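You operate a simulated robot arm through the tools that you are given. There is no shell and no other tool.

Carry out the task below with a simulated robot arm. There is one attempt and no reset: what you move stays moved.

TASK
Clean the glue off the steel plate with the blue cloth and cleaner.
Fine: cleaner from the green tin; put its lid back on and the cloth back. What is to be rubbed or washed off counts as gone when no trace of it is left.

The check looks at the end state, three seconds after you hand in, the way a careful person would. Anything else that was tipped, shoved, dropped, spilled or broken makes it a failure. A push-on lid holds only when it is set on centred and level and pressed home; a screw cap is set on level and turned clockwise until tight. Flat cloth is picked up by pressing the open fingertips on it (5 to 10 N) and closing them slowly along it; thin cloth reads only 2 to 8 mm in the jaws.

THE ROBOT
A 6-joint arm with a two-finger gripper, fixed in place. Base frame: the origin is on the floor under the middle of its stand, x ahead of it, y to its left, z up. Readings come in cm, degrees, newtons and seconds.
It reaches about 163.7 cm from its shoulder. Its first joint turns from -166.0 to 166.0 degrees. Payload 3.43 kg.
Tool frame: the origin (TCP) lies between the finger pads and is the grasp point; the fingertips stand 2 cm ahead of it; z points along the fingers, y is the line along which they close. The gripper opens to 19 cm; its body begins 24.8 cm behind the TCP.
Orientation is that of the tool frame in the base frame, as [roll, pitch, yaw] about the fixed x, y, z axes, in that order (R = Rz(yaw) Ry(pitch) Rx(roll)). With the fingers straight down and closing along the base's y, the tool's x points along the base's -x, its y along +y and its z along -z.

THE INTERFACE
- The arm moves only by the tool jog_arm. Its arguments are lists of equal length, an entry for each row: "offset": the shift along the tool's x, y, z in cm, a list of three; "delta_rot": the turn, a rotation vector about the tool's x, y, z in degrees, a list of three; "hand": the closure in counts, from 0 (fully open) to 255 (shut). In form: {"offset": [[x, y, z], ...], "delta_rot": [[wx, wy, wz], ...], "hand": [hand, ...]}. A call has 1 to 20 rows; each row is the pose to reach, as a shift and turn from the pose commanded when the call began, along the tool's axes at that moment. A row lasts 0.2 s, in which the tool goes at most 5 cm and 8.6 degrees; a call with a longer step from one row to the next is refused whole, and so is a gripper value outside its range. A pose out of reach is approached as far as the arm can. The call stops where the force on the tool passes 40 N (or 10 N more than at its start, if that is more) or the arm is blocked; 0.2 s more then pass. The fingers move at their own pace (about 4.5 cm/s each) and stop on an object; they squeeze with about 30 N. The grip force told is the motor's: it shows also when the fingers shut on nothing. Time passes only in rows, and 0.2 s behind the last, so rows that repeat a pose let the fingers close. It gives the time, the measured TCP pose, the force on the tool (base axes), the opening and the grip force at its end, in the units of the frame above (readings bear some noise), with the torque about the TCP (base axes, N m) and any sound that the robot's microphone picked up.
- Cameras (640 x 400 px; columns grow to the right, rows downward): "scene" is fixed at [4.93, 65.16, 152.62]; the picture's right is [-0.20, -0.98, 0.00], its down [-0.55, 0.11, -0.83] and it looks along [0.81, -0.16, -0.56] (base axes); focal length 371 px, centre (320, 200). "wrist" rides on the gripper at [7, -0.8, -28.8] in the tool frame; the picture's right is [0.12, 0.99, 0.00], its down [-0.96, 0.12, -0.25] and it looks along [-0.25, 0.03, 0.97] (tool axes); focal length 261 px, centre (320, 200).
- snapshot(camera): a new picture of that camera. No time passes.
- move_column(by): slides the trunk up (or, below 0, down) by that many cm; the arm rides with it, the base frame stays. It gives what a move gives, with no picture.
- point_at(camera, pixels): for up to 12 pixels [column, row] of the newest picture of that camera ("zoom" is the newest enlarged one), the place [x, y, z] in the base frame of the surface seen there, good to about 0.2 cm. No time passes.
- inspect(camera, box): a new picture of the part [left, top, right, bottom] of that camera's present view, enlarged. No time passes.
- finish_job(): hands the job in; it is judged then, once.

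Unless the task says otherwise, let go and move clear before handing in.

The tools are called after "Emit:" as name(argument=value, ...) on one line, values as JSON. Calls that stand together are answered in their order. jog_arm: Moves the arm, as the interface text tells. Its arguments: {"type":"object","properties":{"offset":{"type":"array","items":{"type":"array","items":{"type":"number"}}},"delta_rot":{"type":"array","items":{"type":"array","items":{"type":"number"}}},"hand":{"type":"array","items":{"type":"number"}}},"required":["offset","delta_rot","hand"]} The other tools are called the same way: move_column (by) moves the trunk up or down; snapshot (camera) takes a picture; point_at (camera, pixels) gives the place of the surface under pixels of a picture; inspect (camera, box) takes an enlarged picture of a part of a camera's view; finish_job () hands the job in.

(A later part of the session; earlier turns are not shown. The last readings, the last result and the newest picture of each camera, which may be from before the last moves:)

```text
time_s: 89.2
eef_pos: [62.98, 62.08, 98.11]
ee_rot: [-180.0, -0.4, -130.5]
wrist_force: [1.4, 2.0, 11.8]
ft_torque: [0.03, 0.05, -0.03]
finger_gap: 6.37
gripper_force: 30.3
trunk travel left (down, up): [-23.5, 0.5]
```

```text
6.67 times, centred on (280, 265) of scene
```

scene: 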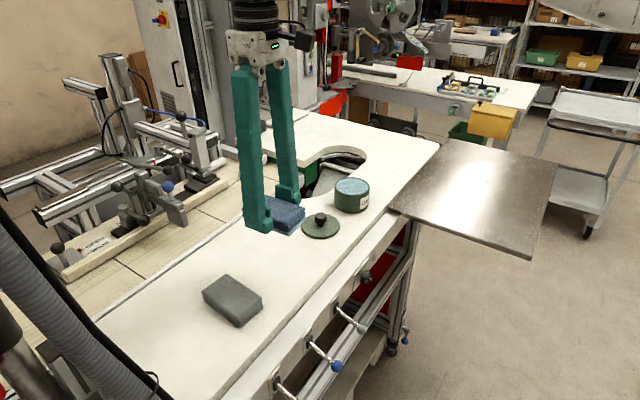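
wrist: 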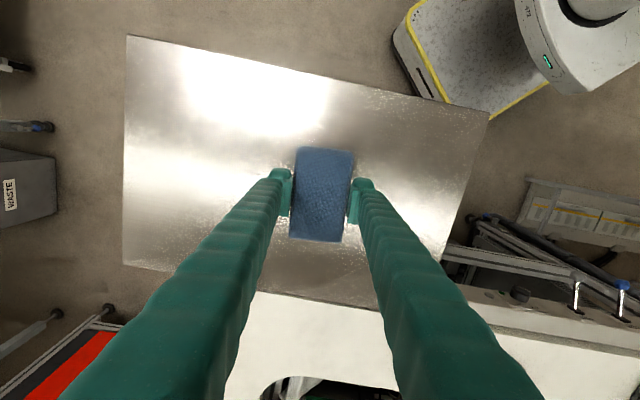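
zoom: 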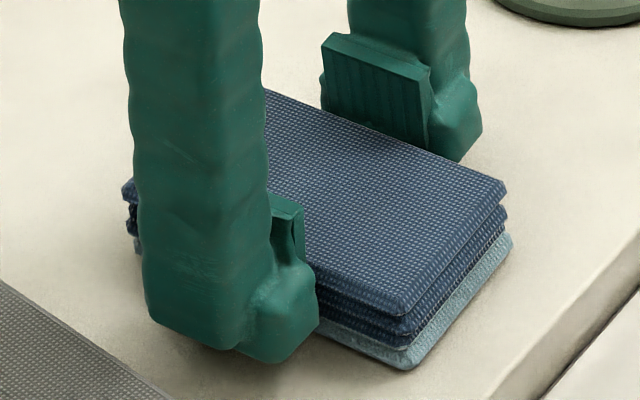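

The cloth is flat on the table (11.8 N). I'll back off a touch, open the fingers to clear it, and rise.

Emit:
jog_arm(offset=[[0, 0, -0.04], [0, 0, -0.04], [0, 0, -0.04], [0, 0, -0.04], [0, 0, -0.04], [0, 0, -1.5], [0, 0, -4], [0, 0, -8], [0, 0, -12], [0, 0, -12]], delta_rot=[[0, 0, 0], [0, 0, 0], [0, 0, 0], [0, 0, 0], [0, 0, 0], [0, 0, 0], [0, 0, 0], [0, 0, 0], [0, 0, 0], [0, 0, 0]], hand=[190, 165, 150, 141, 141, 141, 141, 141, 141, 141])

Emit:
snapshot(camera="wrist")

Emit:
snapshot(camera="scene")

```text
time_s: 91.4
eef_pos: [63.13, 62.17, 109.94]
ee_rot: [-179.9, -0.5, -130.4]
wrist_force: [0.1, -0.5, 0.0]
ft_torque: [-0.01, -0.04, -0.01]
finger_gap: 8.5
gripper_force: 0.1
trunk travel left (down, up): [-23.5, 0.5]
```

```text
taken
```

wrist: 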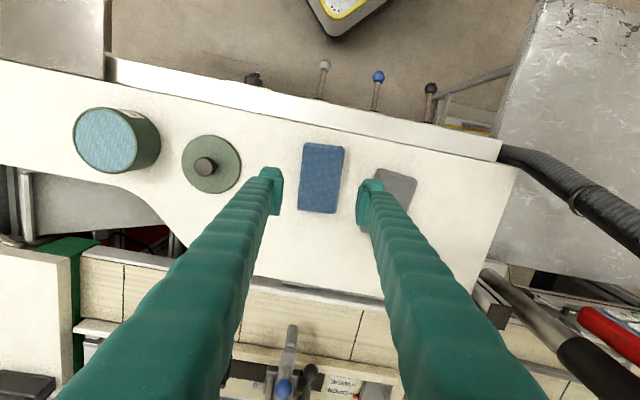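

```text
taken
```

scene: 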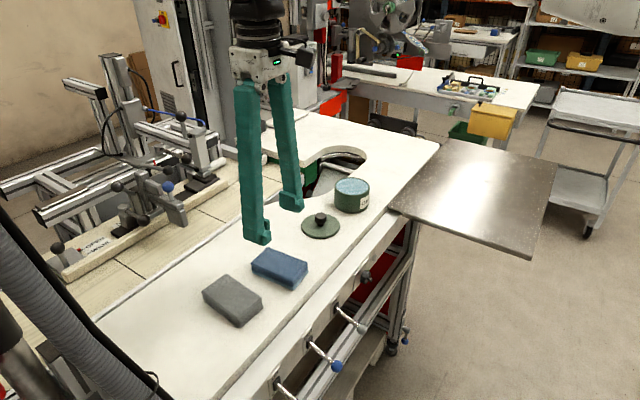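

The blue cloth is back in its place, the plate is clean, and now the lid goes back on. I'll level the tool, turn back to the original yaw, and move over the lid's knob.

Emit:
jog_arm(offset=[[0, 0, -2], [0, 0, -3], [0, 0, -3]], delta_rot=[[0, -0.5, 0], [0, -0.5, 0], [0, -0.5, 0]], hand=[141, 141, 141])

Emit:
jog_arm(offset=[[0, 0, 0], [0, 0, 0], [0, 0, 0], [0, 0, 0], [0, 0, 0], [0, 0, 0], [0, 0, 0]], delta_rot=[[0, 0, 8.3], [0, 0, 16.6], [0, 0, 24.9], [0, 0, 33.2], [0, 0, 41.5], [0, 0, 49.6], [0, 0, 49.6]], hand=[174, 174, 174, 174, 174, 174, 174])

Emit:
inspect(camera="scene", box=[200, 220, 340, 325])

```text
time_s: 92.2
eef_pos: [63.15, 62.2, 112.95]
ee_rot: [-179.9, 0.0, -130.5]
wrist_force: [0.5, -0.3, 0.8]
ft_torque: [0.02, -0.04, -0.05]
finger_gap: 8.48
gripper_force: 0.1
trunk travel left (down, up): [-23.5, 0.5]
```

```text
time_s: 93.8
eef_pos: [63.01, 62.1, 112.94]
ee_rot: [-179.9, -0.1, 179.9]
wrist_force: [0.2, -0.1, 0.0]
ft_torque: [-0.02, -0.02, 0.01]
finger_gap: 6.05
gripper_force: 0.1
trunk travel left (down, up): [-23.5, 0.5]
```

```text
3.81 times, centred on (270, 272) of scene
```

zoom: 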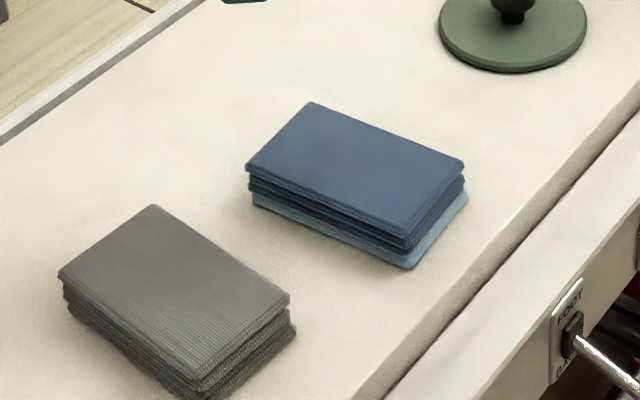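

The tool is level and yaw is back to 180°. Now I'll move above the lid.

Emit:
jog_arm(offset=[[-3.5, -2.9, 0], [-7, -5.8, 0], [-10.5, -8.8, 0], [-13.9, -11.67, 0], [-13.9, -11.67, 3], [-13.9, -11.67, 6], [-13.9, -11.67, 6]], delta_rot=[[0, 0, 0], [0, 0, 0], [0, 0, 0], [0, 0, 0], [0, 0, 0], [0, 0, 0], [0, 0, 0]], hand=[174, 174, 174, 174, 174, 174, 174])

Emit:
jog_arm(offset=[[0, 0, 0]], delta_rot=[[0, 0, 0]], hand=[174])

Emit:
jog_arm(offset=[[0, 0, 0]], delta_rot=[[0, 0, 0]], hand=[174])

Emit:
inspect(camera="wrist", box=[260, 140, 380, 220])

```text
time_s: 95.4
eef_pos: [77.05, 50.38, 106.85]
ee_rot: [-180.0, 0.1, -179.9]
wrist_force: [0.8, 0.2, -0.3]
ft_torque: [0.01, -0.02, 0.02]
finger_gap: 6.04
gripper_force: 0.1
trunk travel left (down, up): [-23.5, 0.5]
```

```text
time_s: 95.8
eef_pos: [77.0, 50.22, 106.92]
ee_rot: [-180.0, 0.0, 180.0]
wrist_force: [-0.2, 0.1, 0.1]
ft_torque: [0.0, -0.03, -0.01]
finger_gap: 6.06
gripper_force: 0.0
trunk travel left (down, up): [-23.5, 0.5]
```

```text
time_s: 96.2
eef_pos: [76.95, 50.43, 107.02]
ee_rot: [-180.0, 0.0, -180.0]
wrist_force: [-0.2, 0.3, -0.5]
ft_torque: [0.01, -0.01, 0.05]
finger_gap: 6.05
gripper_force: 0.0
trunk travel left (down, up): [-23.5, 0.5]
```

```text
5.00 times, centred on (320, 180) of wrist
```

zoom: 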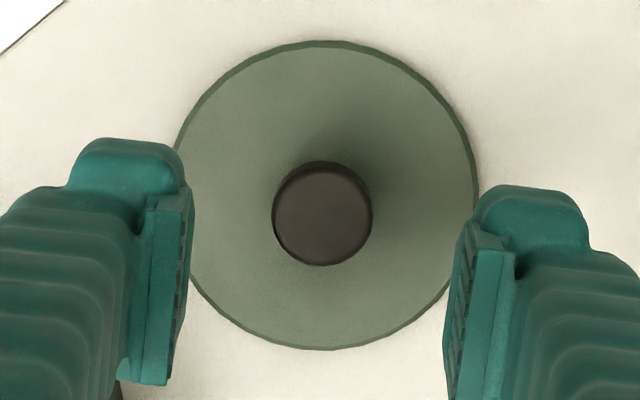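

The knob at wrist (320,183) is centred within 0.1 cm. I'll descend to the same grip height as before and close on it.

Emit:
jog_arm(offset=[[0, 0.12, 2.5], [0, 0.12, 5], [0, 0.12, 7.3], [0, 0.12, 8.5], [0, 0.12, 8.5], [0, 0.12, 8.5], [0, 0.12, 8.5], [0, 0.12, 8.5], [0, 0.12, 8.5]], delta_rot=[[0, 0, 0], [0, 0, 0], [0, 0, 0], [0, 0, 0], [0, 0, 0], [0, 0, 0], [0, 0, 0], [0, 0, 0], [0, 0, 0]], hand=[174, 174, 174, 174, 174, 200, 225, 240, 240])

Emit:
inspect(camera="scene", box=[290, 200, 350, 240])

```text
time_s: 98.2
eef_pos: [76.99, 50.63, 98.41]
ee_rot: [180.0, 0.1, 180.0]
wrist_force: [0.4, 0.4, -0.1]
ft_torque: [0.0, -0.02, 0.0]
finger_gap: 2.77
gripper_force: 30.4
trunk travel left (down, up): [-23.5, 0.5]
```

```text
10.00 times, centred on (320, 220) of scene
```

zoom: 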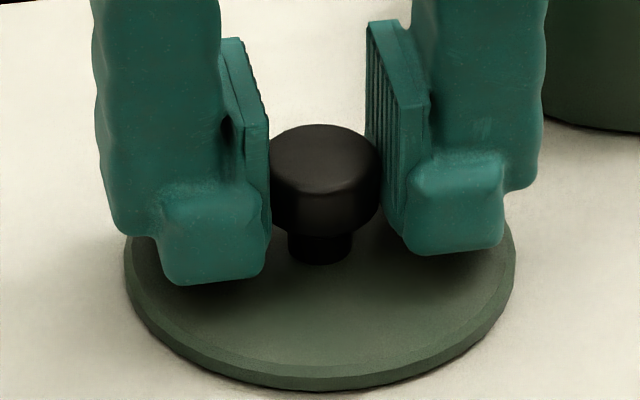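

The knob is gripped (2.77 cm). I'll lift the lid straight up and compare the tin's position to before.

Emit:
jog_arm(offset=[[0, 0, -1], [0, 0, -4], [0, 0, -8], [0, 0, -12], [0, 0, -15], [0, 0, -15]], delta_rot=[[0, 0, 0], [0, 0, 0], [0, 0, 0], [0, 0, 0], [0, 0, 0], [0, 0, 0]], hand=[240, 240, 240, 240, 240, 240])

Emit:
inspect(camera="scene", box=[300, 130, 420, 220])

Emit:
snapshot(camera="wrist")

```text
time_s: 99.6
eef_pos: [77.06, 50.47, 113.39]
ee_rot: [-180.0, 0.0, -180.0]
wrist_force: [0.3, -1.0, -0.3]
ft_torque: [0.04, 0.0, -0.01]
finger_gap: 2.76
gripper_force: 29.3
trunk travel left (down, up): [-23.5, 0.5]
```

```text
4.44 times, centred on (360, 175) of scene
```

zoom: 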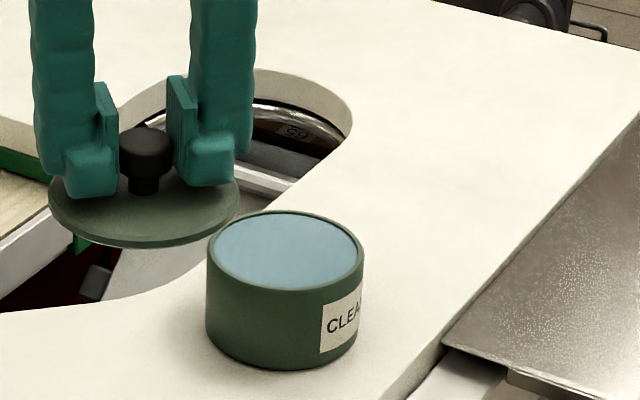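

```text
taken
```

wrist: 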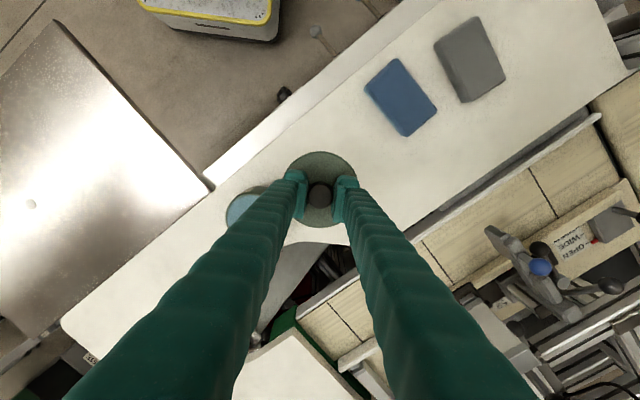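

The tin hasn't moved (rim still spans zoom 206–364). I'll move the lid over the tin by the exact reverse offset and lower to about 1.2 cm above seating.

Emit:
jog_arm(offset=[[-2, -2.5, 0], [-4, -5, 0], [-6, -7.5, 0], [-8, -9.9, 0], [-8.31, -10.29, 0], [-8.31, -10.29, 3], [-8.31, -10.29, 6], [-8.31, -10.29, 7.8], [-8.31, -10.29, 7.8]], delta_rot=[[0, 0, 0], [0, 0, 0], [0, 0, 0], [0, 0, 0], [0, 0, 0], [0, 0, 0], [0, 0, 0], [0, 0, 0], [0, 0, 0]], hand=[240, 240, 240, 240, 240, 240, 240, 240, 240])

Emit:
jog_arm(offset=[[0, 0, 0]], delta_rot=[[0, 0, 0]], hand=[240])

Emit:
jog_arm(offset=[[0, 0, 0]], delta_rot=[[0, 0, 0]], hand=[240])

Emit:
inspect(camera="scene", box=[300, 130, 420, 220])

Emit:
inspect(camera="wrist", box=[260, 140, 380, 220])

```text
time_s: 101.6
eef_pos: [85.3, 40.13, 105.57]
ee_rot: [-179.9, 0.1, -180.0]
wrist_force: [-0.2, -0.8, -1.0]
ft_torque: [0.0, 0.02, 0.0]
finger_gap: 2.77
gripper_force: 30.2
trunk travel left (down, up): [-23.5, 0.5]
```

```text
time_s: 102.0
eef_pos: [85.4, 40.28, 105.73]
ee_rot: [-180.0, 0.0, 180.0]
wrist_force: [-0.4, -0.3, 0.1]
ft_torque: [-0.03, 0.0, -0.01]
finger_gap: 2.76
gripper_force: 30.4
trunk travel left (down, up): [-23.5, 0.5]
```

```text
time_s: 102.4
eef_pos: [85.43, 40.11, 105.69]
ee_rot: [180.0, -0.1, 180.0]
wrist_force: [0.2, 0.6, -0.9]
ft_torque: [0.02, 0.02, 0.0]
finger_gap: 2.74
gripper_force: 30.4
trunk travel left (down, up): [-23.5, 0.5]
```

```text
4.44 times, centred on (360, 175) of scene
```

zoom: 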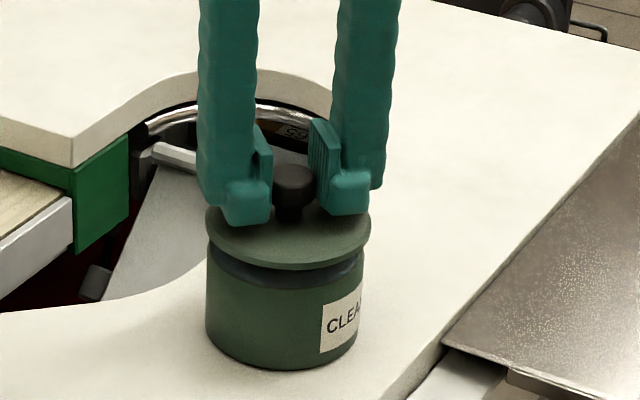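

```text
5.00 times, centred on (320, 180) of wrist
```

zoom: 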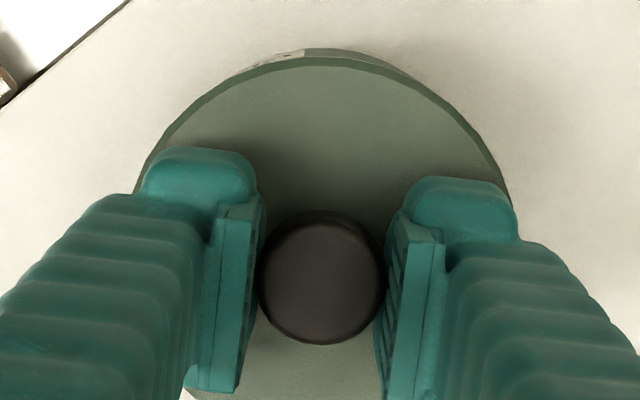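

The lid is concentric with the tin (compare zoom 206–371 to when it was lifted). I'll lower to near seating and then press in fine steps.

Emit:
jog_arm(offset=[[0, 0, 0.3], [0, 0, 0.6], [0, 0, 0.8], [0, 0, 0.9], [0, 0, 0.9]], delta_rot=[[0, 0, 0], [0, 0, 0], [0, 0, 0], [0, 0, 0], [0, 0, 0]], hand=[240, 240, 240, 240, 240])

Emit:
inspect(camera="scene", box=[320, 155, 400, 215])

```text
time_s: 103.6
eef_pos: [85.26, 40.2, 104.67]
ee_rot: [180.0, -0.1, -179.9]
wrist_force: [0.7, -0.6, -0.6]
ft_torque: [-0.01, 0.01, 0.0]
finger_gap: 2.75
gripper_force: 29.8
trunk travel left (down, up): [-23.5, 0.5]
```

```text
6.67 times, centred on (360, 185) of scene
```

zoom: 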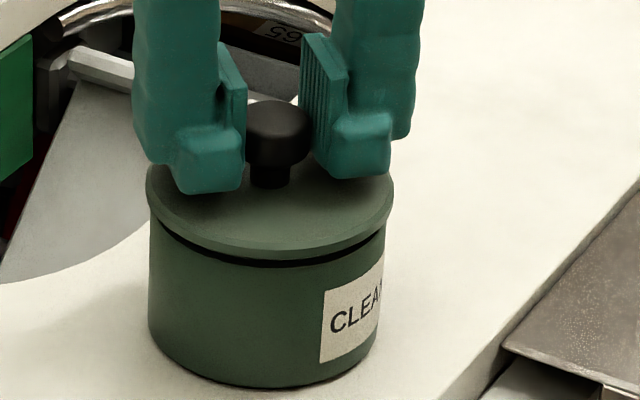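

The lid is centred with a thin even gap left (zoom row ~255). I'll press it down in 0.1 cm steps.

Emit:
jog_arm(offset=[[0, 0, 0.08], [0, 0, 0.16], [0, 0, 0.24], [0, 0, 0.3], [0, 0, 0.3]], delta_rot=[[0, 0, 0], [0, 0, 0], [0, 0, 0], [0, 0, 0], [0, 0, 0]], hand=[240, 240, 240, 240, 240])

Emit:
inspect(camera="scene", box=[320, 155, 400, 215])

```text
time_s: 104.8
eef_pos: [85.43, 40.19, 104.44]
ee_rot: [-180.0, -0.1, -180.0]
wrist_force: [-0.2, 0.0, -0.4]
ft_torque: [0.0, 0.0, 0.0]
finger_gap: 2.73
gripper_force: 29.5
trunk travel left (down, up): [-23.5, 0.5]
```

```text
6.67 times, centred on (360, 185) of scene
```

zoom: 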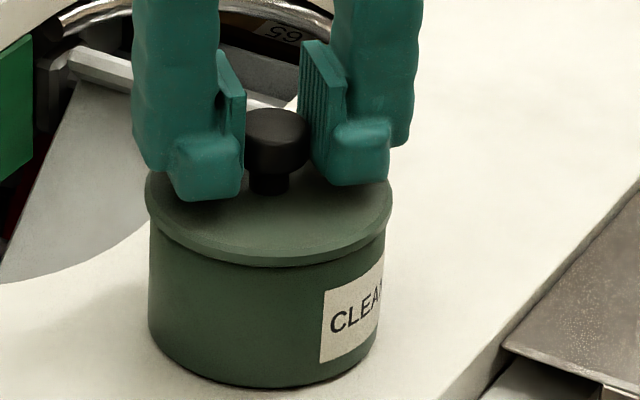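

The gap has closed visually but no force yet. I'll press on in 0.05 cm steps.

Emit:
jog_arm(offset=[[0, 0, 0.05], [0, 0, 0.1], [0, 0, 0.1]], delta_rot=[[0, 0, 0], [0, 0, 0], [0, 0, 0]], hand=[240, 240, 240])

```text
time_s: 105.6
eef_pos: [85.2, 40.3, 104.33]
ee_rot: [-179.9, 0.0, 180.0]
wrist_force: [-0.7, 1.2, -0.8]
ft_torque: [-0.01, 0.02, 0.02]
finger_gap: 2.74
gripper_force: 30.4
trunk travel left (down, up): [-23.5, 0.5]
```

Emit:
jog_arm(offset=[[0, 0, 0.05], [0, 0, 0.1], [0, 0, 0.1]], delta_rot=[[0, 0, 0], [0, 0, 0], [0, 0, 0]], hand=[240, 240, 240])

```text
time_s: 106.4
eef_pos: [85.2, 40.3, 104.24]
ee_rot: [-180.0, 0.0, -179.9]
wrist_force: [-0.3, -0.9, -0.4]
ft_torque: [-0.04, -0.03, -0.03]
finger_gap: 2.72
gripper_force: 30.3
trunk travel left (down, up): [-23.5, 0.5]
```

Emit:
jog_arm(offset=[[0, 0, 0.05], [0, 0, 0.1], [0, 0, 0.1]], delta_rot=[[0, 0, 0], [0, 0, 0], [0, 0, 0]], hand=[240, 240, 240])

Emit:
inspect(camera="scene", box=[320, 155, 400, 215])

```text
time_s: 107.2
eef_pos: [85.29, 40.39, 104.13]
ee_rot: [180.0, -0.1, -180.0]
wrist_force: [0.3, 0.4, -0.3]
ft_torque: [-0.05, 0.03, 0.02]
finger_gap: 2.73
gripper_force: 30.1
trunk travel left (down, up): [-23.5, 0.5]
```

```text
6.67 times, centred on (360, 185) of scene
```

zoom: 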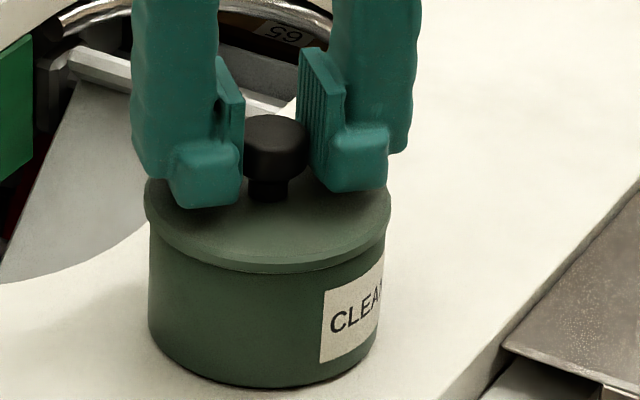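

Still moving freely with the knob held. I'll continue pressing.

Emit:
jog_arm(offset=[[0, 0, 0.05], [0, 0, 0.1], [0, 0, 0.1]], delta_rot=[[0, 0, 0], [0, 0, 0], [0, 0, 0]], hand=[240, 240, 240])

```text
time_s: 108.0
eef_pos: [85.3, 40.35, 103.97]
ee_rot: [180.0, 0.0, 179.9]
wrist_force: [-0.1, -0.3, -0.1]
ft_torque: [0.04, -0.01, -0.01]
finger_gap: 2.74
gripper_force: 30.2
trunk travel left (down, up): [-23.5, 0.5]
```

No resistance yet at z 103.97. I'll measure the lid and knob heights to see where it stands relative to its original seat (lid top 101.65, knob top 104.6).

Emit:
inspect(camera="scene", box=[320, 155, 400, 215])

Emit:
point_at(camera="zoom", pixels=[[278, 125], [270, 130], [285, 120], [290, 230], [250, 235], [330, 220], [270, 250], [200, 230], [350, 230], [160, 210], [380, 210], [270, 300]])

Emit:
inspect(camera="wrist", box=[260, 140, 380, 220])

```text
6.67 times, centred on (360, 185) of scene
```

zoom: 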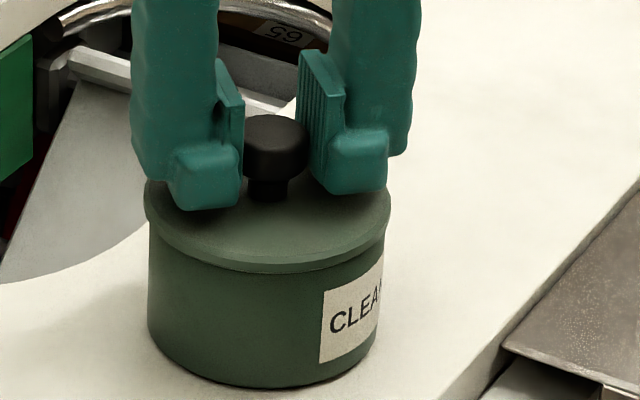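

```text
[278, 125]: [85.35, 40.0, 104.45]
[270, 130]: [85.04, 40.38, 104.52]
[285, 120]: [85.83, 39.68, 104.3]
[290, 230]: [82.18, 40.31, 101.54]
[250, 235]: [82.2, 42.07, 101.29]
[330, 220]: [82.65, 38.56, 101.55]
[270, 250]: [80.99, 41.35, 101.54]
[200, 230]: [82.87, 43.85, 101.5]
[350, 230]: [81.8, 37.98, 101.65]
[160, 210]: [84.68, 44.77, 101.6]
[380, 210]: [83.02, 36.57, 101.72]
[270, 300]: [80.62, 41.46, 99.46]
```

```text
5.00 times, centred on (320, 180) of wrist
```

zoom: 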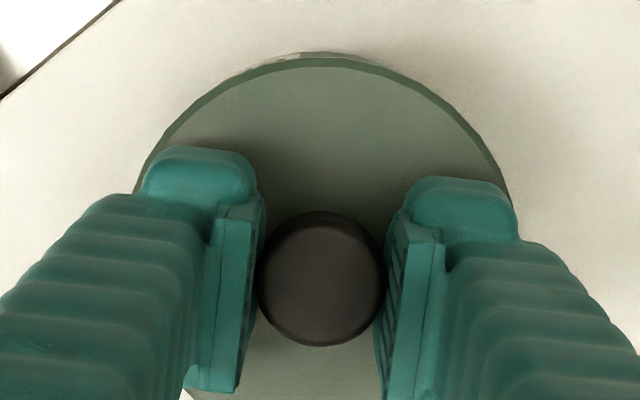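

The lid top (~101.55) and knob top (~104.45) are essentially at their original heights. I'll press a little more to drive it home.

Emit:
jog_arm(offset=[[0, 0, 0.05], [0, 0, 0.1], [0, 0, 0.1]], delta_rot=[[0, 0, 0], [0, 0, 0], [0, 0, 0]], hand=[240, 240, 240])

```text
time_s: 108.8
eef_pos: [85.41, 40.27, 103.97]
ee_rot: [-180.0, 0.1, 180.0]
wrist_force: [0.2, 0.9, 3.8]
ft_torque: [-0.04, -0.05, 0.01]
finger_gap: 2.73
gripper_force: 29.9
trunk travel left (down, up): [-23.5, 0.5]
```

Contact is beginning (3.8 N). I'll press harder in small steps to push the lid home.

Emit:
jog_arm(offset=[[0, 0, 0.05], [0, 0, 0.1], [0, 0, 0.12], [0, 0, 0.12]], delta_rot=[[0, 0, 0], [0, 0, 0], [0, 0, 0], [0, 0, 0]], hand=[240, 240, 240, 240])

```text
time_s: 109.8
eef_pos: [85.23, 40.47, 103.95]
ee_rot: [179.9, 0.1, -180.0]
wrist_force: [4.2, 2.9, 19.6]
ft_torque: [0.03, -0.09, 0.02]
finger_gap: 2.75
gripper_force: 30.2
trunk travel left (down, up): [-23.5, 0.5]
```

19.6 N without a snap yet. I'll press further toward the limit.

Emit:
jog_arm(offset=[[0, 0, 0.04], [0, 0, 0.08], [0, 0, 0.11], [0, 0, 0.11]], delta_rot=[[0, 0, 0], [0, 0, 0], [0, 0, 0], [0, 0, 0]], hand=[240, 240, 240, 240])

Emit:
inspect(camera="scene", box=[320, 155, 400, 215])

```text
time_s: 110.8
eef_pos: [85.31, 40.29, 103.8]
ee_rot: [179.9, 0.2, 180.0]
wrist_force: [6.0, 3.9, 35.4]
ft_torque: [0.04, -0.01, 0.0]
finger_gap: 2.74
gripper_force: 30.4
trunk travel left (down, up): [-23.5, 0.5]
```

```text
6.67 times, centred on (360, 185) of scene
```

zoom: 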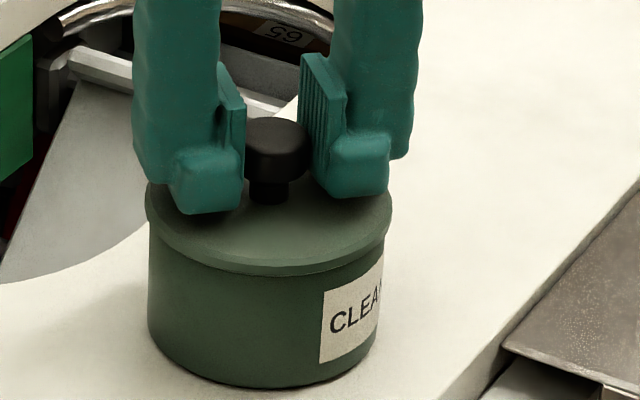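

35 N, level (torque ≈ 0), but no sound. I'll press a bit beyond to be sure it's home.

Emit:
jog_arm(offset=[[0, 0, 0.04], [0, 0, 0.08], [0, 0, 0.08]], delta_rot=[[0, 0, 0], [0, 0, 0], [0, 0, 0]], hand=[240, 240, 240])

```text
time_s: 111.6
eef_pos: [85.21, 40.25, 103.87]
ee_rot: [179.9, 0.1, 180.0]
wrist_force: [3.9, 2.9, 38.4]
ft_torque: [0.11, -0.03, 0.03]
finger_gap: 2.74
gripper_force: 30.0
trunk travel left (down, up): [-23.5, 0.5]
```

Force 38 N and rising slowly, possibly the fingers slipping on the knob. I'll check the heights for any movement of the lid.

Emit:
inspect(camera="scene", box=[330, 165, 386, 207])

Emit:
point_at(camera="zoom", pixels=[[250, 95], [240, 105], [260, 90], [270, 240], [200, 245], [330, 225], [240, 270], [300, 265], [100, 230], [410, 215], [250, 310], [60, 180]])

```text
9.52 times, centred on (358, 186) of scene
```

zoom: 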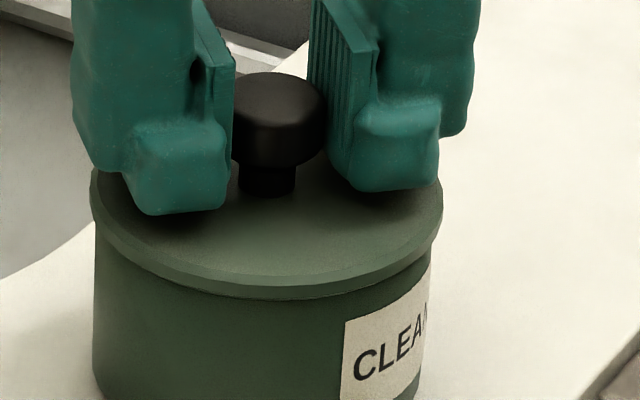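

```text
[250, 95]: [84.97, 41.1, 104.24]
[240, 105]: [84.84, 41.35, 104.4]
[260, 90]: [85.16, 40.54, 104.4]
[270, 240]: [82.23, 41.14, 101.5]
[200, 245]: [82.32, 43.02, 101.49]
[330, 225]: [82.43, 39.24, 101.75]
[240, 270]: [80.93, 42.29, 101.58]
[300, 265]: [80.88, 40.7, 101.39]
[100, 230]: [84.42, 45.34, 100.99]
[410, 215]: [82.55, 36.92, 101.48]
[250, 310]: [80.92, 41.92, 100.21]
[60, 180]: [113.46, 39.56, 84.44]
```

I'll take the same crop as at the start to compare the lid's seat directly.

Emit:
inspect(camera="scene", box=[300, 140, 420, 230])

```text
4.44 times, centred on (360, 185) of scene
```

zoom: 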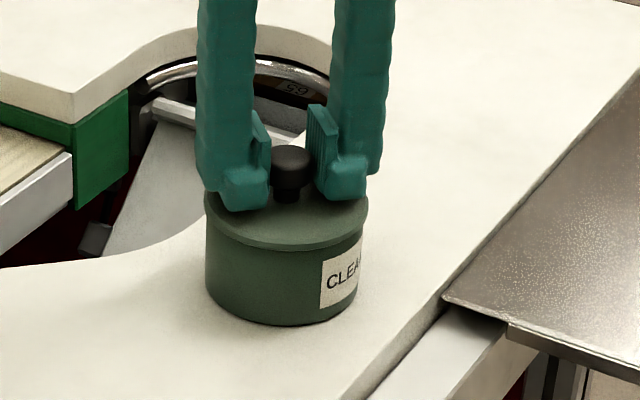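

The lid now appears slightly lower than at the start. I'll measure from the wrist camera to compare with the original 101.67 lid top and 104.55 knob top.

Emit:
snapshot(camera="wrist")

Emit:
point_at(camera="wrist", pixels=[[320, 190], [316, 196], [325, 196], [320, 202], [320, 160], [310, 165], [330, 165], [320, 170], [300, 168], [345, 172], [312, 158], [336, 160]])

Emit:
inspect(camera="wrist", box=[280, 140, 370, 220])

```text
taken
```

wrist: 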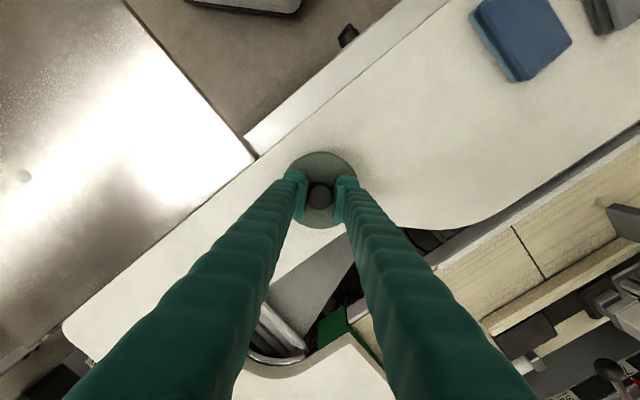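

```text
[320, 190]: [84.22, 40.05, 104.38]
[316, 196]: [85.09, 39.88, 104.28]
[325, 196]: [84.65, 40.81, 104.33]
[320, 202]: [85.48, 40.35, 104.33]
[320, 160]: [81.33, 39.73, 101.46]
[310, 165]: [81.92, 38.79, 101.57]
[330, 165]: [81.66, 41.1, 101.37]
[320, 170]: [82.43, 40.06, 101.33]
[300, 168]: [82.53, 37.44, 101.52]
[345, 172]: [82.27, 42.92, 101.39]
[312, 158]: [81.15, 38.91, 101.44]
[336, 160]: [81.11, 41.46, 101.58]
```

```text
5.00 times, centred on (325, 180) of wrist
```

zoom: 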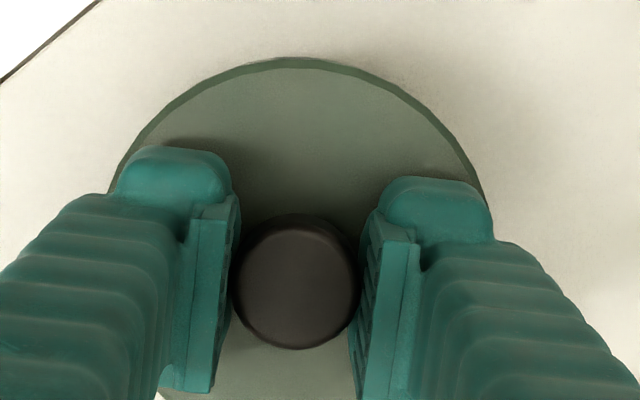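

The lid is pressed about 0.2 cm below its original level under 38 N, with no snap heard. I'll ease the load off and see where it rests.

Emit:
jog_arm(offset=[[0, 0, -0.1], [0, 0, -0.2], [0, 0, -0.25], [0, 0, -0.25]], delta_rot=[[0, 0, 0], [0, 0, 0], [0, 0, 0], [0, 0, 0]], hand=[240, 240, 240, 240])

Emit:
snapshot(camera="wrist")

Emit:
point_at(camera="wrist", pixels=[[320, 190], [316, 196], [325, 196], [320, 202], [320, 160], [310, 165], [330, 165], [320, 170], [300, 168], [345, 172], [312, 158], [336, 160]])

```text
time_s: 112.6
eef_pos: [85.31, 40.25, 103.93]
ee_rot: [180.0, 0.0, 179.9]
wrist_force: [-3.5, -0.4, 10.2]
ft_torque: [0.01, 0.09, 0.02]
finger_gap: 2.75
gripper_force: 29.6
trunk travel left (down, up): [-23.5, 0.5]
```

```text
taken
```

wrist: 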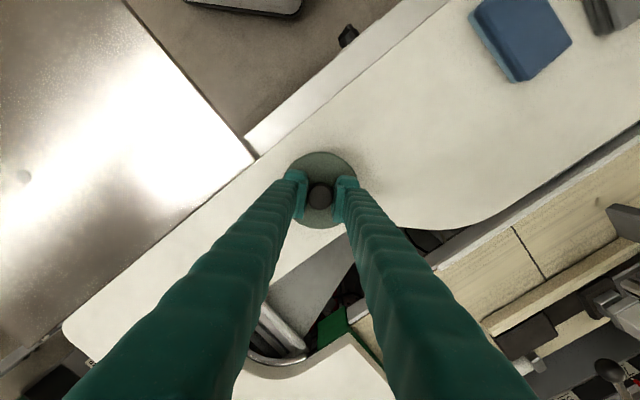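

```text
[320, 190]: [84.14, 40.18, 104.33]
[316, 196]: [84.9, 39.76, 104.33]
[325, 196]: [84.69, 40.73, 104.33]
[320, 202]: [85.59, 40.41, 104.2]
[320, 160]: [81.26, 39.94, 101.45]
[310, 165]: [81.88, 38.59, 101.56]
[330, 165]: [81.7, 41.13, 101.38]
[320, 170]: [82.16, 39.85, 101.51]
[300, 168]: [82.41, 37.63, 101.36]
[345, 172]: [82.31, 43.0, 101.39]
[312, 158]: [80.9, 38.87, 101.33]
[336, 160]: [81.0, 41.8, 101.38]
```

The lid stays 0.2 cm lower even with the load eased to 10 N, so it sits fully down on the rim. To learn whether it is actually holding, I'll ease up in tiny steps and watch for tension.

Emit:
jog_arm(offset=[[0, 0, -0.08], [0, 0, -0.08]], delta_rot=[[0, 0, 0], [0, 0, 0]], hand=[240, 240])

Emit:
jog_arm(offset=[[0, 0, -0.05], [0, 0, -0.05]], delta_rot=[[0, 0, 0], [0, 0, 0]], hand=[240, 240])

```text
time_s: 113.2
eef_pos: [85.42, 40.27, 103.83]
ee_rot: [-180.0, 0.0, 180.0]
wrist_force: [1.1, 0.0, 0.3]
ft_torque: [0.01, -0.01, -0.02]
finger_gap: 2.73
gripper_force: 30.0
trunk travel left (down, up): [-23.5, 0.5]
```

```text
time_s: 113.8
eef_pos: [85.23, 40.27, 104.03]
ee_rot: [180.0, 0.0, 180.0]
wrist_force: [0.0, 0.6, -1.2]
ft_torque: [0.0, 0.0, 0.03]
finger_gap: 2.75
gripper_force: 30.6
trunk travel left (down, up): [-23.5, 0.5]
```

Emit:
jog_arm(offset=[[0, 0, -0.05], [0, 0, -0.05]], delta_rot=[[0, 0, 0], [0, 0, 0]], hand=[240, 240])

Emit:
jog_arm(offset=[[0, 0, -0.05], [0, 0, -0.05]], delta_rot=[[0, 0, 0], [0, 0, 0]], hand=[240, 240])

Emit:
snapshot(camera="wrist")

Emit:
point_at(camera="wrist", pixels=[[320, 190], [316, 196], [325, 196], [320, 202], [320, 160], [310, 165], [330, 165], [320, 170], [300, 168], [345, 172], [312, 158], [336, 160]])

Emit:
inspect(camera="scene", box=[300, 140, 420, 230])

```text
time_s: 114.4
eef_pos: [85.32, 40.26, 104.03]
ee_rot: [-179.9, 0.0, 179.9]
wrist_force: [-0.5, -0.4, -0.4]
ft_torque: [-0.01, 0.01, -0.01]
finger_gap: 2.76
gripper_force: 29.8
trunk travel left (down, up): [-23.5, 0.5]
```

```text
time_s: 115.0
eef_pos: [85.42, 40.27, 104.21]
ee_rot: [-180.0, 0.0, -179.9]
wrist_force: [0.0, -0.1, -0.6]
ft_torque: [0.01, 0.0, 0.02]
finger_gap: 2.73
gripper_force: 29.5
trunk travel left (down, up): [-23.5, 0.5]
```

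```text
taken
```

wrist: 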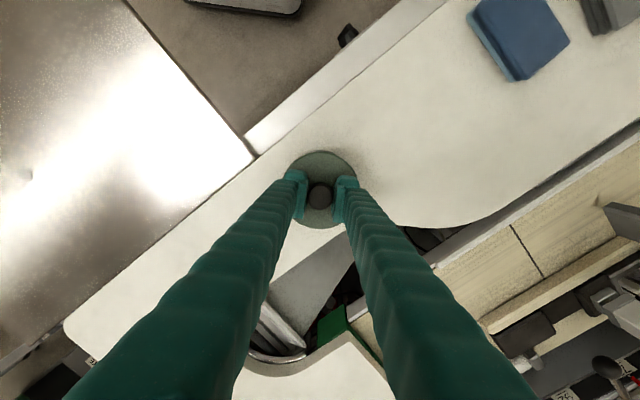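

```text
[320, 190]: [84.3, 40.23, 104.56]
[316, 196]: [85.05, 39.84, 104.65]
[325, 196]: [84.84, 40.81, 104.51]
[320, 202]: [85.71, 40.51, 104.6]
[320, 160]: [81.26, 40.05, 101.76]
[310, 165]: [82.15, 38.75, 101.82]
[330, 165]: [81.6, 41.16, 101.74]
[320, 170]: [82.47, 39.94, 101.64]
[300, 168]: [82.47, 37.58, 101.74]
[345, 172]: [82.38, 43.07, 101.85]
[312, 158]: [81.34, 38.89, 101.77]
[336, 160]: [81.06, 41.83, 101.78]
```

```text
4.44 times, centred on (360, 185) of scene
```

zoom: 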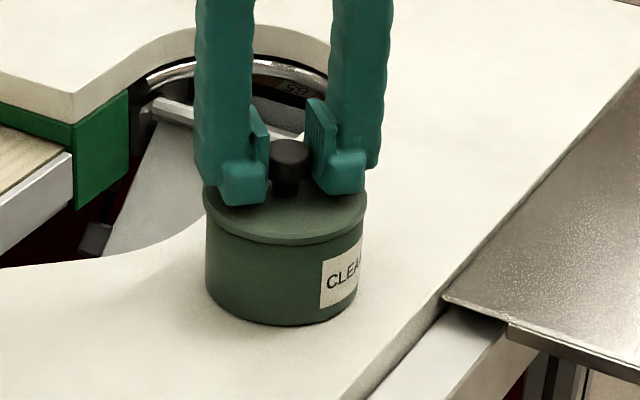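

The lid rises with no tension, so it is not holding yet; it's now at roughly its original height (101.7). I'll look closely at the lip and rim to understand the fit.

Emit:
inspect(camera="scene", box=[332, 180, 380, 210])

Emit:
point_at(camera="zoom", pixels=[[260, 170], [260, 180], [260, 186], [260, 192], [260, 198], [260, 204], [260, 210], [260, 216], [260, 225], [260, 240], [140, 190], [400, 170]])

```text
13.33 times, centred on (356, 195) of scene
```

zoom: 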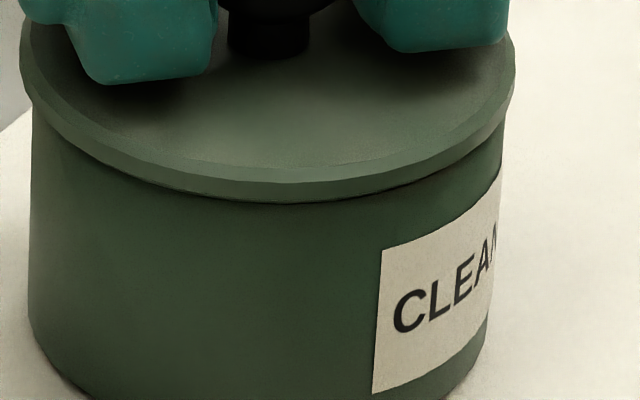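

```text
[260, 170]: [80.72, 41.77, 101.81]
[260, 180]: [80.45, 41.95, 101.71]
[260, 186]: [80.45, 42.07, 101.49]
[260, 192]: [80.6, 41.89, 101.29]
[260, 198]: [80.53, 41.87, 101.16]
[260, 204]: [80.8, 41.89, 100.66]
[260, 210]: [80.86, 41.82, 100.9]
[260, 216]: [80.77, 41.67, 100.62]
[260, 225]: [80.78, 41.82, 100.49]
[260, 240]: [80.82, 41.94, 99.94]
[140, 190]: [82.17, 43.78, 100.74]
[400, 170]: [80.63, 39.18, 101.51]
```

The lid is centred and level but not holding; pressing via a side grip may be the problem (the original snap came just from gripping the knob). I'll set it down at zero load, release the knob, and then press straight down on the knob's top with closed fingers.

Emit:
jog_arm(offset=[[0, 0, 0.08], [0, 0, 0.16], [0, 0, 0.16]], delta_rot=[[0, 0, 0], [0, 0, 0], [0, 0, 0]], hand=[240, 240, 240])

```text
time_s: 115.8
eef_pos: [85.24, 40.37, 103.91]
ee_rot: [-179.9, 0.0, -179.9]
wrist_force: [-1.4, 0.1, -0.1]
ft_torque: [-0.01, 0.01, 0.01]
finger_gap: 2.74
gripper_force: 30.1
trunk travel left (down, up): [-23.5, 0.5]
```

Zero load at the seat. Now I'll open the fingers and rise clear.

Emit:
jog_arm(offset=[[0, 0, 0], [0, 0, 0], [0, 0, 0], [0, 0, 0], [0, 0, 0], [0, 0, -1.5], [0, 0, -4], [0, 0, -7], [0, 0, -10], [0, 0, -10]], delta_rot=[[0, 0, 0], [0, 0, 0], [0, 0, 0], [0, 0, 0], [0, 0, 0], [0, 0, 0], [0, 0, 0], [0, 0, 0], [0, 0, 0], [0, 0, 0]], hand=[235, 215, 200, 185, 174, 174, 174, 174, 174, 174])

Emit:
inspect(camera="scene", box=[300, 140, 420, 230])

Emit:
snapshot(camera="wrist")

Emit:
inspect(camera="scene", box=[332, 168, 380, 216])

```text
time_s: 118.0
eef_pos: [85.29, 40.28, 113.79]
ee_rot: [179.9, -0.1, 179.9]
wrist_force: [1.0, 0.2, 0.9]
ft_torque: [-0.01, -0.03, -0.02]
finger_gap: 6.05
gripper_force: 0.1
trunk travel left (down, up): [-23.5, 0.5]
heard: snap
```

```text
4.44 times, centred on (360, 185) of scene
```

zoom: 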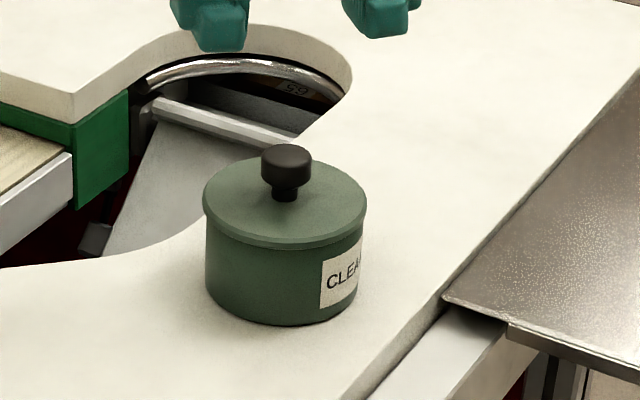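

```text
taken
```

wrist: 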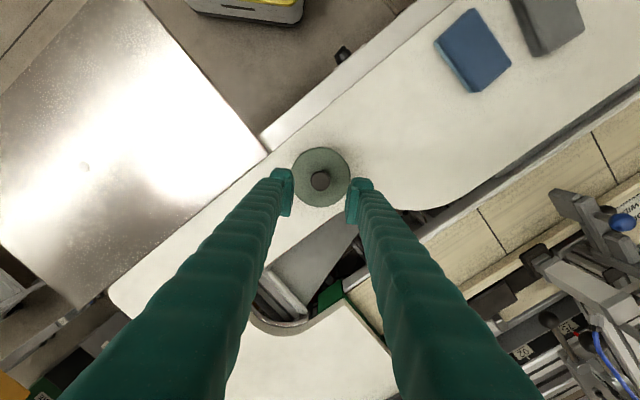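

```text
8.33 times, centred on (356, 192) of scene
```

zoom: 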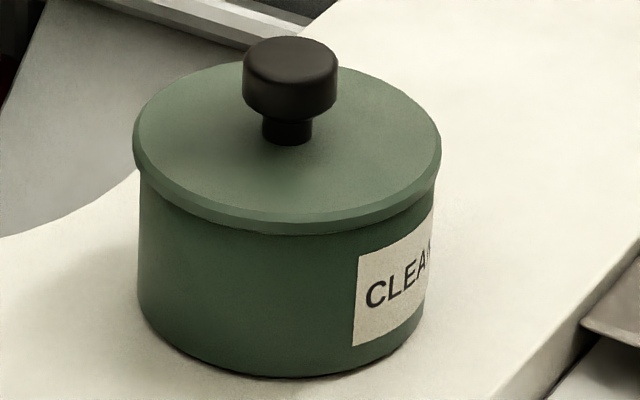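

A "snap" was heard on letting go, and the lid sits level on the tin. I'll measure its height, level and centring now with no load on it.

Emit:
point_at(camera="wrist", pixels=[[320, 180], [316, 180], [325, 180], [300, 175], [342, 172], [321, 152], [318, 202], [305, 162], [337, 162], [305, 195], [335, 197], [328, 204]])

Emit:
inspect(camera="wrist", box=[280, 135, 364, 219])

Emit:
point_at(camera="scene", pixels=[[352, 176], [351, 187], [345, 190], [362, 188], [338, 186], [351, 194]])

```text
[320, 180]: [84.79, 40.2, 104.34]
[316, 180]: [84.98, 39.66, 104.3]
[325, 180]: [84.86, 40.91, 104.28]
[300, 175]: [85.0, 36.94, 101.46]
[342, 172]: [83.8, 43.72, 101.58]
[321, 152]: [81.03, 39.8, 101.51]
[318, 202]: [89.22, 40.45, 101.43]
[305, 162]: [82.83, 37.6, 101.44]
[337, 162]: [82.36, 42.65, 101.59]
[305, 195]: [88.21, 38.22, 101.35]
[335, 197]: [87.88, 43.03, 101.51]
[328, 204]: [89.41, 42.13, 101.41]
```

```text
4.76 times, centred on (322, 177) of wrist
```

zoom: 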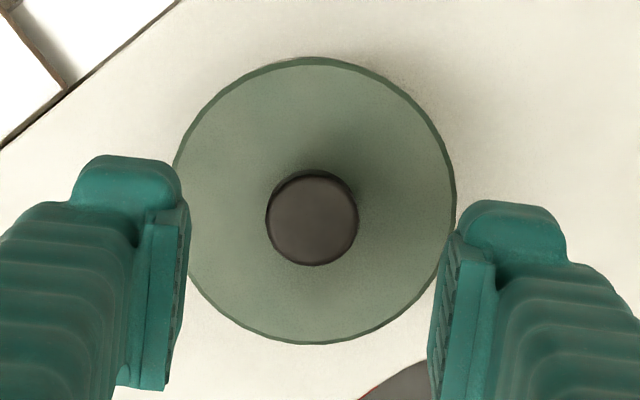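

```text
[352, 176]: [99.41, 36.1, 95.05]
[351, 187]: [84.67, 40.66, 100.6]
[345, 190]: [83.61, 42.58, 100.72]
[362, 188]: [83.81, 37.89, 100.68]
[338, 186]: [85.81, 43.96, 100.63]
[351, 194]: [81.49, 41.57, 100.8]
```

The lid is level within about a degree, centred within ~0.15 cm, and seated on the rim. To make sure it's pressed home, I'll close the fingers above it and push straight down on the knob's top.

Emit:
jog_arm(offset=[[0, 0.07, 0], [0, 0.07, 0], [0, 0.07, 1.5], [0, 0.07, 3], [0, 0.07, 4.5], [0, 0.07, 6], [0, 0.07, 6.8], [0, 0.07, 6.8]], delta_rot=[[0, 0, 0], [0, 0, 0], [0, 0, 0], [0, 0, 0], [0, 0, 0], [0, 0, 0], [0, 0, 0], [0, 0, 0]], hand=[255, 255, 255, 255, 255, 255, 255, 255])

Emit:
inspect(camera="scene", box=[300, 130, 420, 220])

Emit:
snapshot(camera="wrist")

```text
time_s: 119.8
eef_pos: [85.3, 40.32, 107.07]
ee_rot: [180.0, 0.0, 179.9]
wrist_force: [0.0, -0.7, 0.1]
ft_torque: [-0.02, 0.0, -0.02]
finger_gap: 0.01
gripper_force: 30.2
trunk travel left (down, up): [-23.5, 0.5]
```

```text
4.44 times, centred on (360, 175) of scene
```

zoom: 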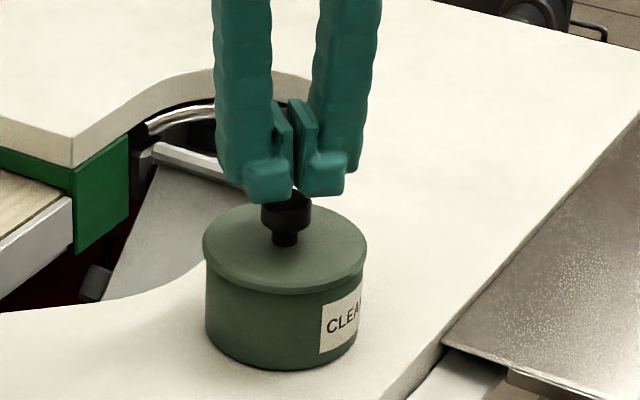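

```text
taken
```

wrist: 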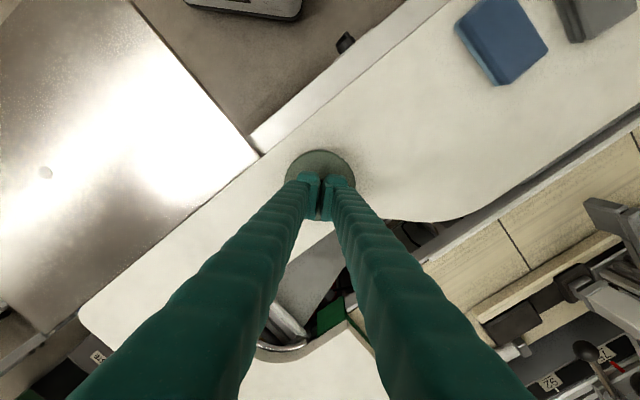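

The closed fingertips are centred over the knob. I'll lower gently to contact and press.

Emit:
jog_arm(offset=[[0, 0, 0.15], [0, 0, 0.3], [0, 0, 0.45], [0, 0, 0.5], [0, 0, 0.5]], delta_rot=[[0, 0, 0], [0, 0, 0], [0, 0, 0], [0, 0, 0], [0, 0, 0]], hand=[255, 255, 255, 255, 255])

```text
time_s: 121.0
eef_pos: [85.24, 40.32, 106.67]
ee_rot: [-180.0, 0.0, 180.0]
wrist_force: [-0.4, -0.1, -0.1]
ft_torque: [-0.01, 0.0, 0.0]
finger_gap: 0.02
gripper_force: 30.2
trunk travel left (down, up): [-23.5, 0.5]
```

Emit:
jog_arm(offset=[[0, 0, 0.08], [0, 0, 0.16], [0, 0, 0.24], [0, 0, 0.24]], delta_rot=[[0, 0, 0], [0, 0, 0], [0, 0, 0], [0, 0, 0]], hand=[255, 255, 255, 255])

```text
time_s: 122.0
eef_pos: [85.28, 40.32, 106.4]
ee_rot: [180.0, 0.0, 180.0]
wrist_force: [0.7, 0.2, 0.2]
ft_torque: [-0.02, 0.02, -0.01]
finger_gap: 0.0
gripper_force: 30.6
trunk travel left (down, up): [-23.5, 0.5]
```

Emit:
jog_arm(offset=[[0, 0, 0.06], [0, 0, 0.12], [0, 0, 0.16], [0, 0, 0.16]], delta_rot=[[0, 0, 0], [0, 0, 0], [0, 0, 0], [0, 0, 0]], hand=[255, 255, 255, 255])

```text
time_s: 123.0
eef_pos: [85.38, 40.33, 106.37]
ee_rot: [179.9, 0.0, 180.0]
wrist_force: [2.7, 1.5, 4.3]
ft_torque: [0.03, -0.03, -0.05]
finger_gap: 0.59
gripper_force: 29.8
trunk travel left (down, up): [-23.5, 0.5]
```

Contact at 4 N, though the fingertips spread by 0.6 cm. I'll look before pressing further.

Emit:
inspect(camera="scene", box=[320, 150, 400, 210])

Emit:
inspect(camera="wrist", box=[270, 140, 370, 220])

```text
6.67 times, centred on (360, 180) of scene
```

zoom: 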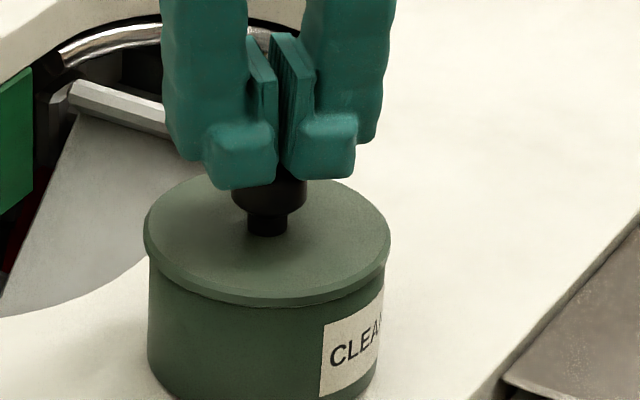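

```text
5.00 times, centred on (320, 180) of wrist
```

zoom: 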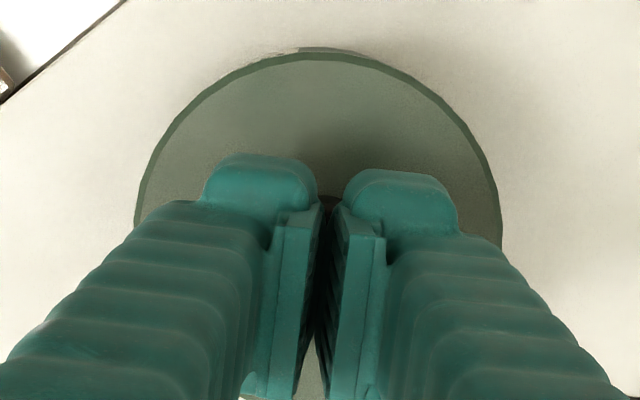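

The tips stand evenly on the knob and the lid is level. I'll hold the gap where it is and press further in small steps.

Emit:
jog_arm(offset=[[0, 0, 0.03], [0, 0, 0.06], [0, 0, 0.1], [0, 0, 0.1]], delta_rot=[[0, 0, 0], [0, 0, 0], [0, 0, 0], [0, 0, 0]], hand=[247, 247, 247, 247])

```text
time_s: 124.0
eef_pos: [85.34, 40.41, 106.25]
ee_rot: [180.0, 0.1, 180.0]
wrist_force: [3.9, 6.1, 15.8]
ft_torque: [-0.04, -0.03, 0.01]
finger_gap: 0.62
gripper_force: 0.1
trunk travel left (down, up): [-23.5, 0.5]
```

15.8 N, no movement. A little more.

Emit:
jog_arm(offset=[[0, 0, 0.04], [0, 0, 0.08], [0, 0, 0.1], [0, 0, 0.1]], delta_rot=[[0, 0, 0], [0, 0, 0], [0, 0, 0], [0, 0, 0]], hand=[247, 247, 247, 247])

Emit:
inspect(camera="scene", box=[320, 150, 400, 210])

```text
time_s: 125.0
eef_pos: [85.36, 40.36, 106.2]
ee_rot: [179.9, 0.1, -180.0]
wrist_force: [3.8, 7.2, 31.1]
ft_torque: [0.11, -0.04, 0.02]
finger_gap: 0.6
gripper_force: 0.0
trunk travel left (down, up): [-23.5, 0.5]
```

```text
6.67 times, centred on (360, 180) of scene
```

zoom: 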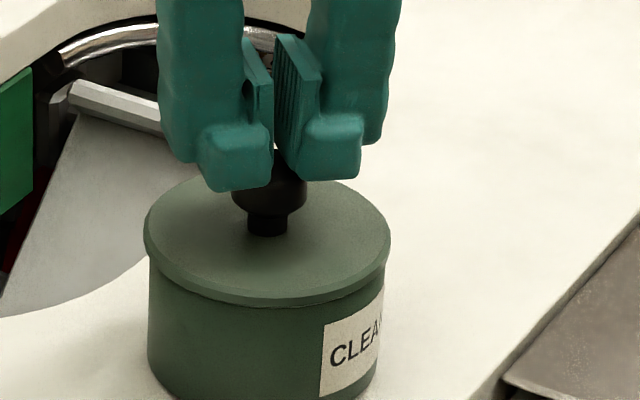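

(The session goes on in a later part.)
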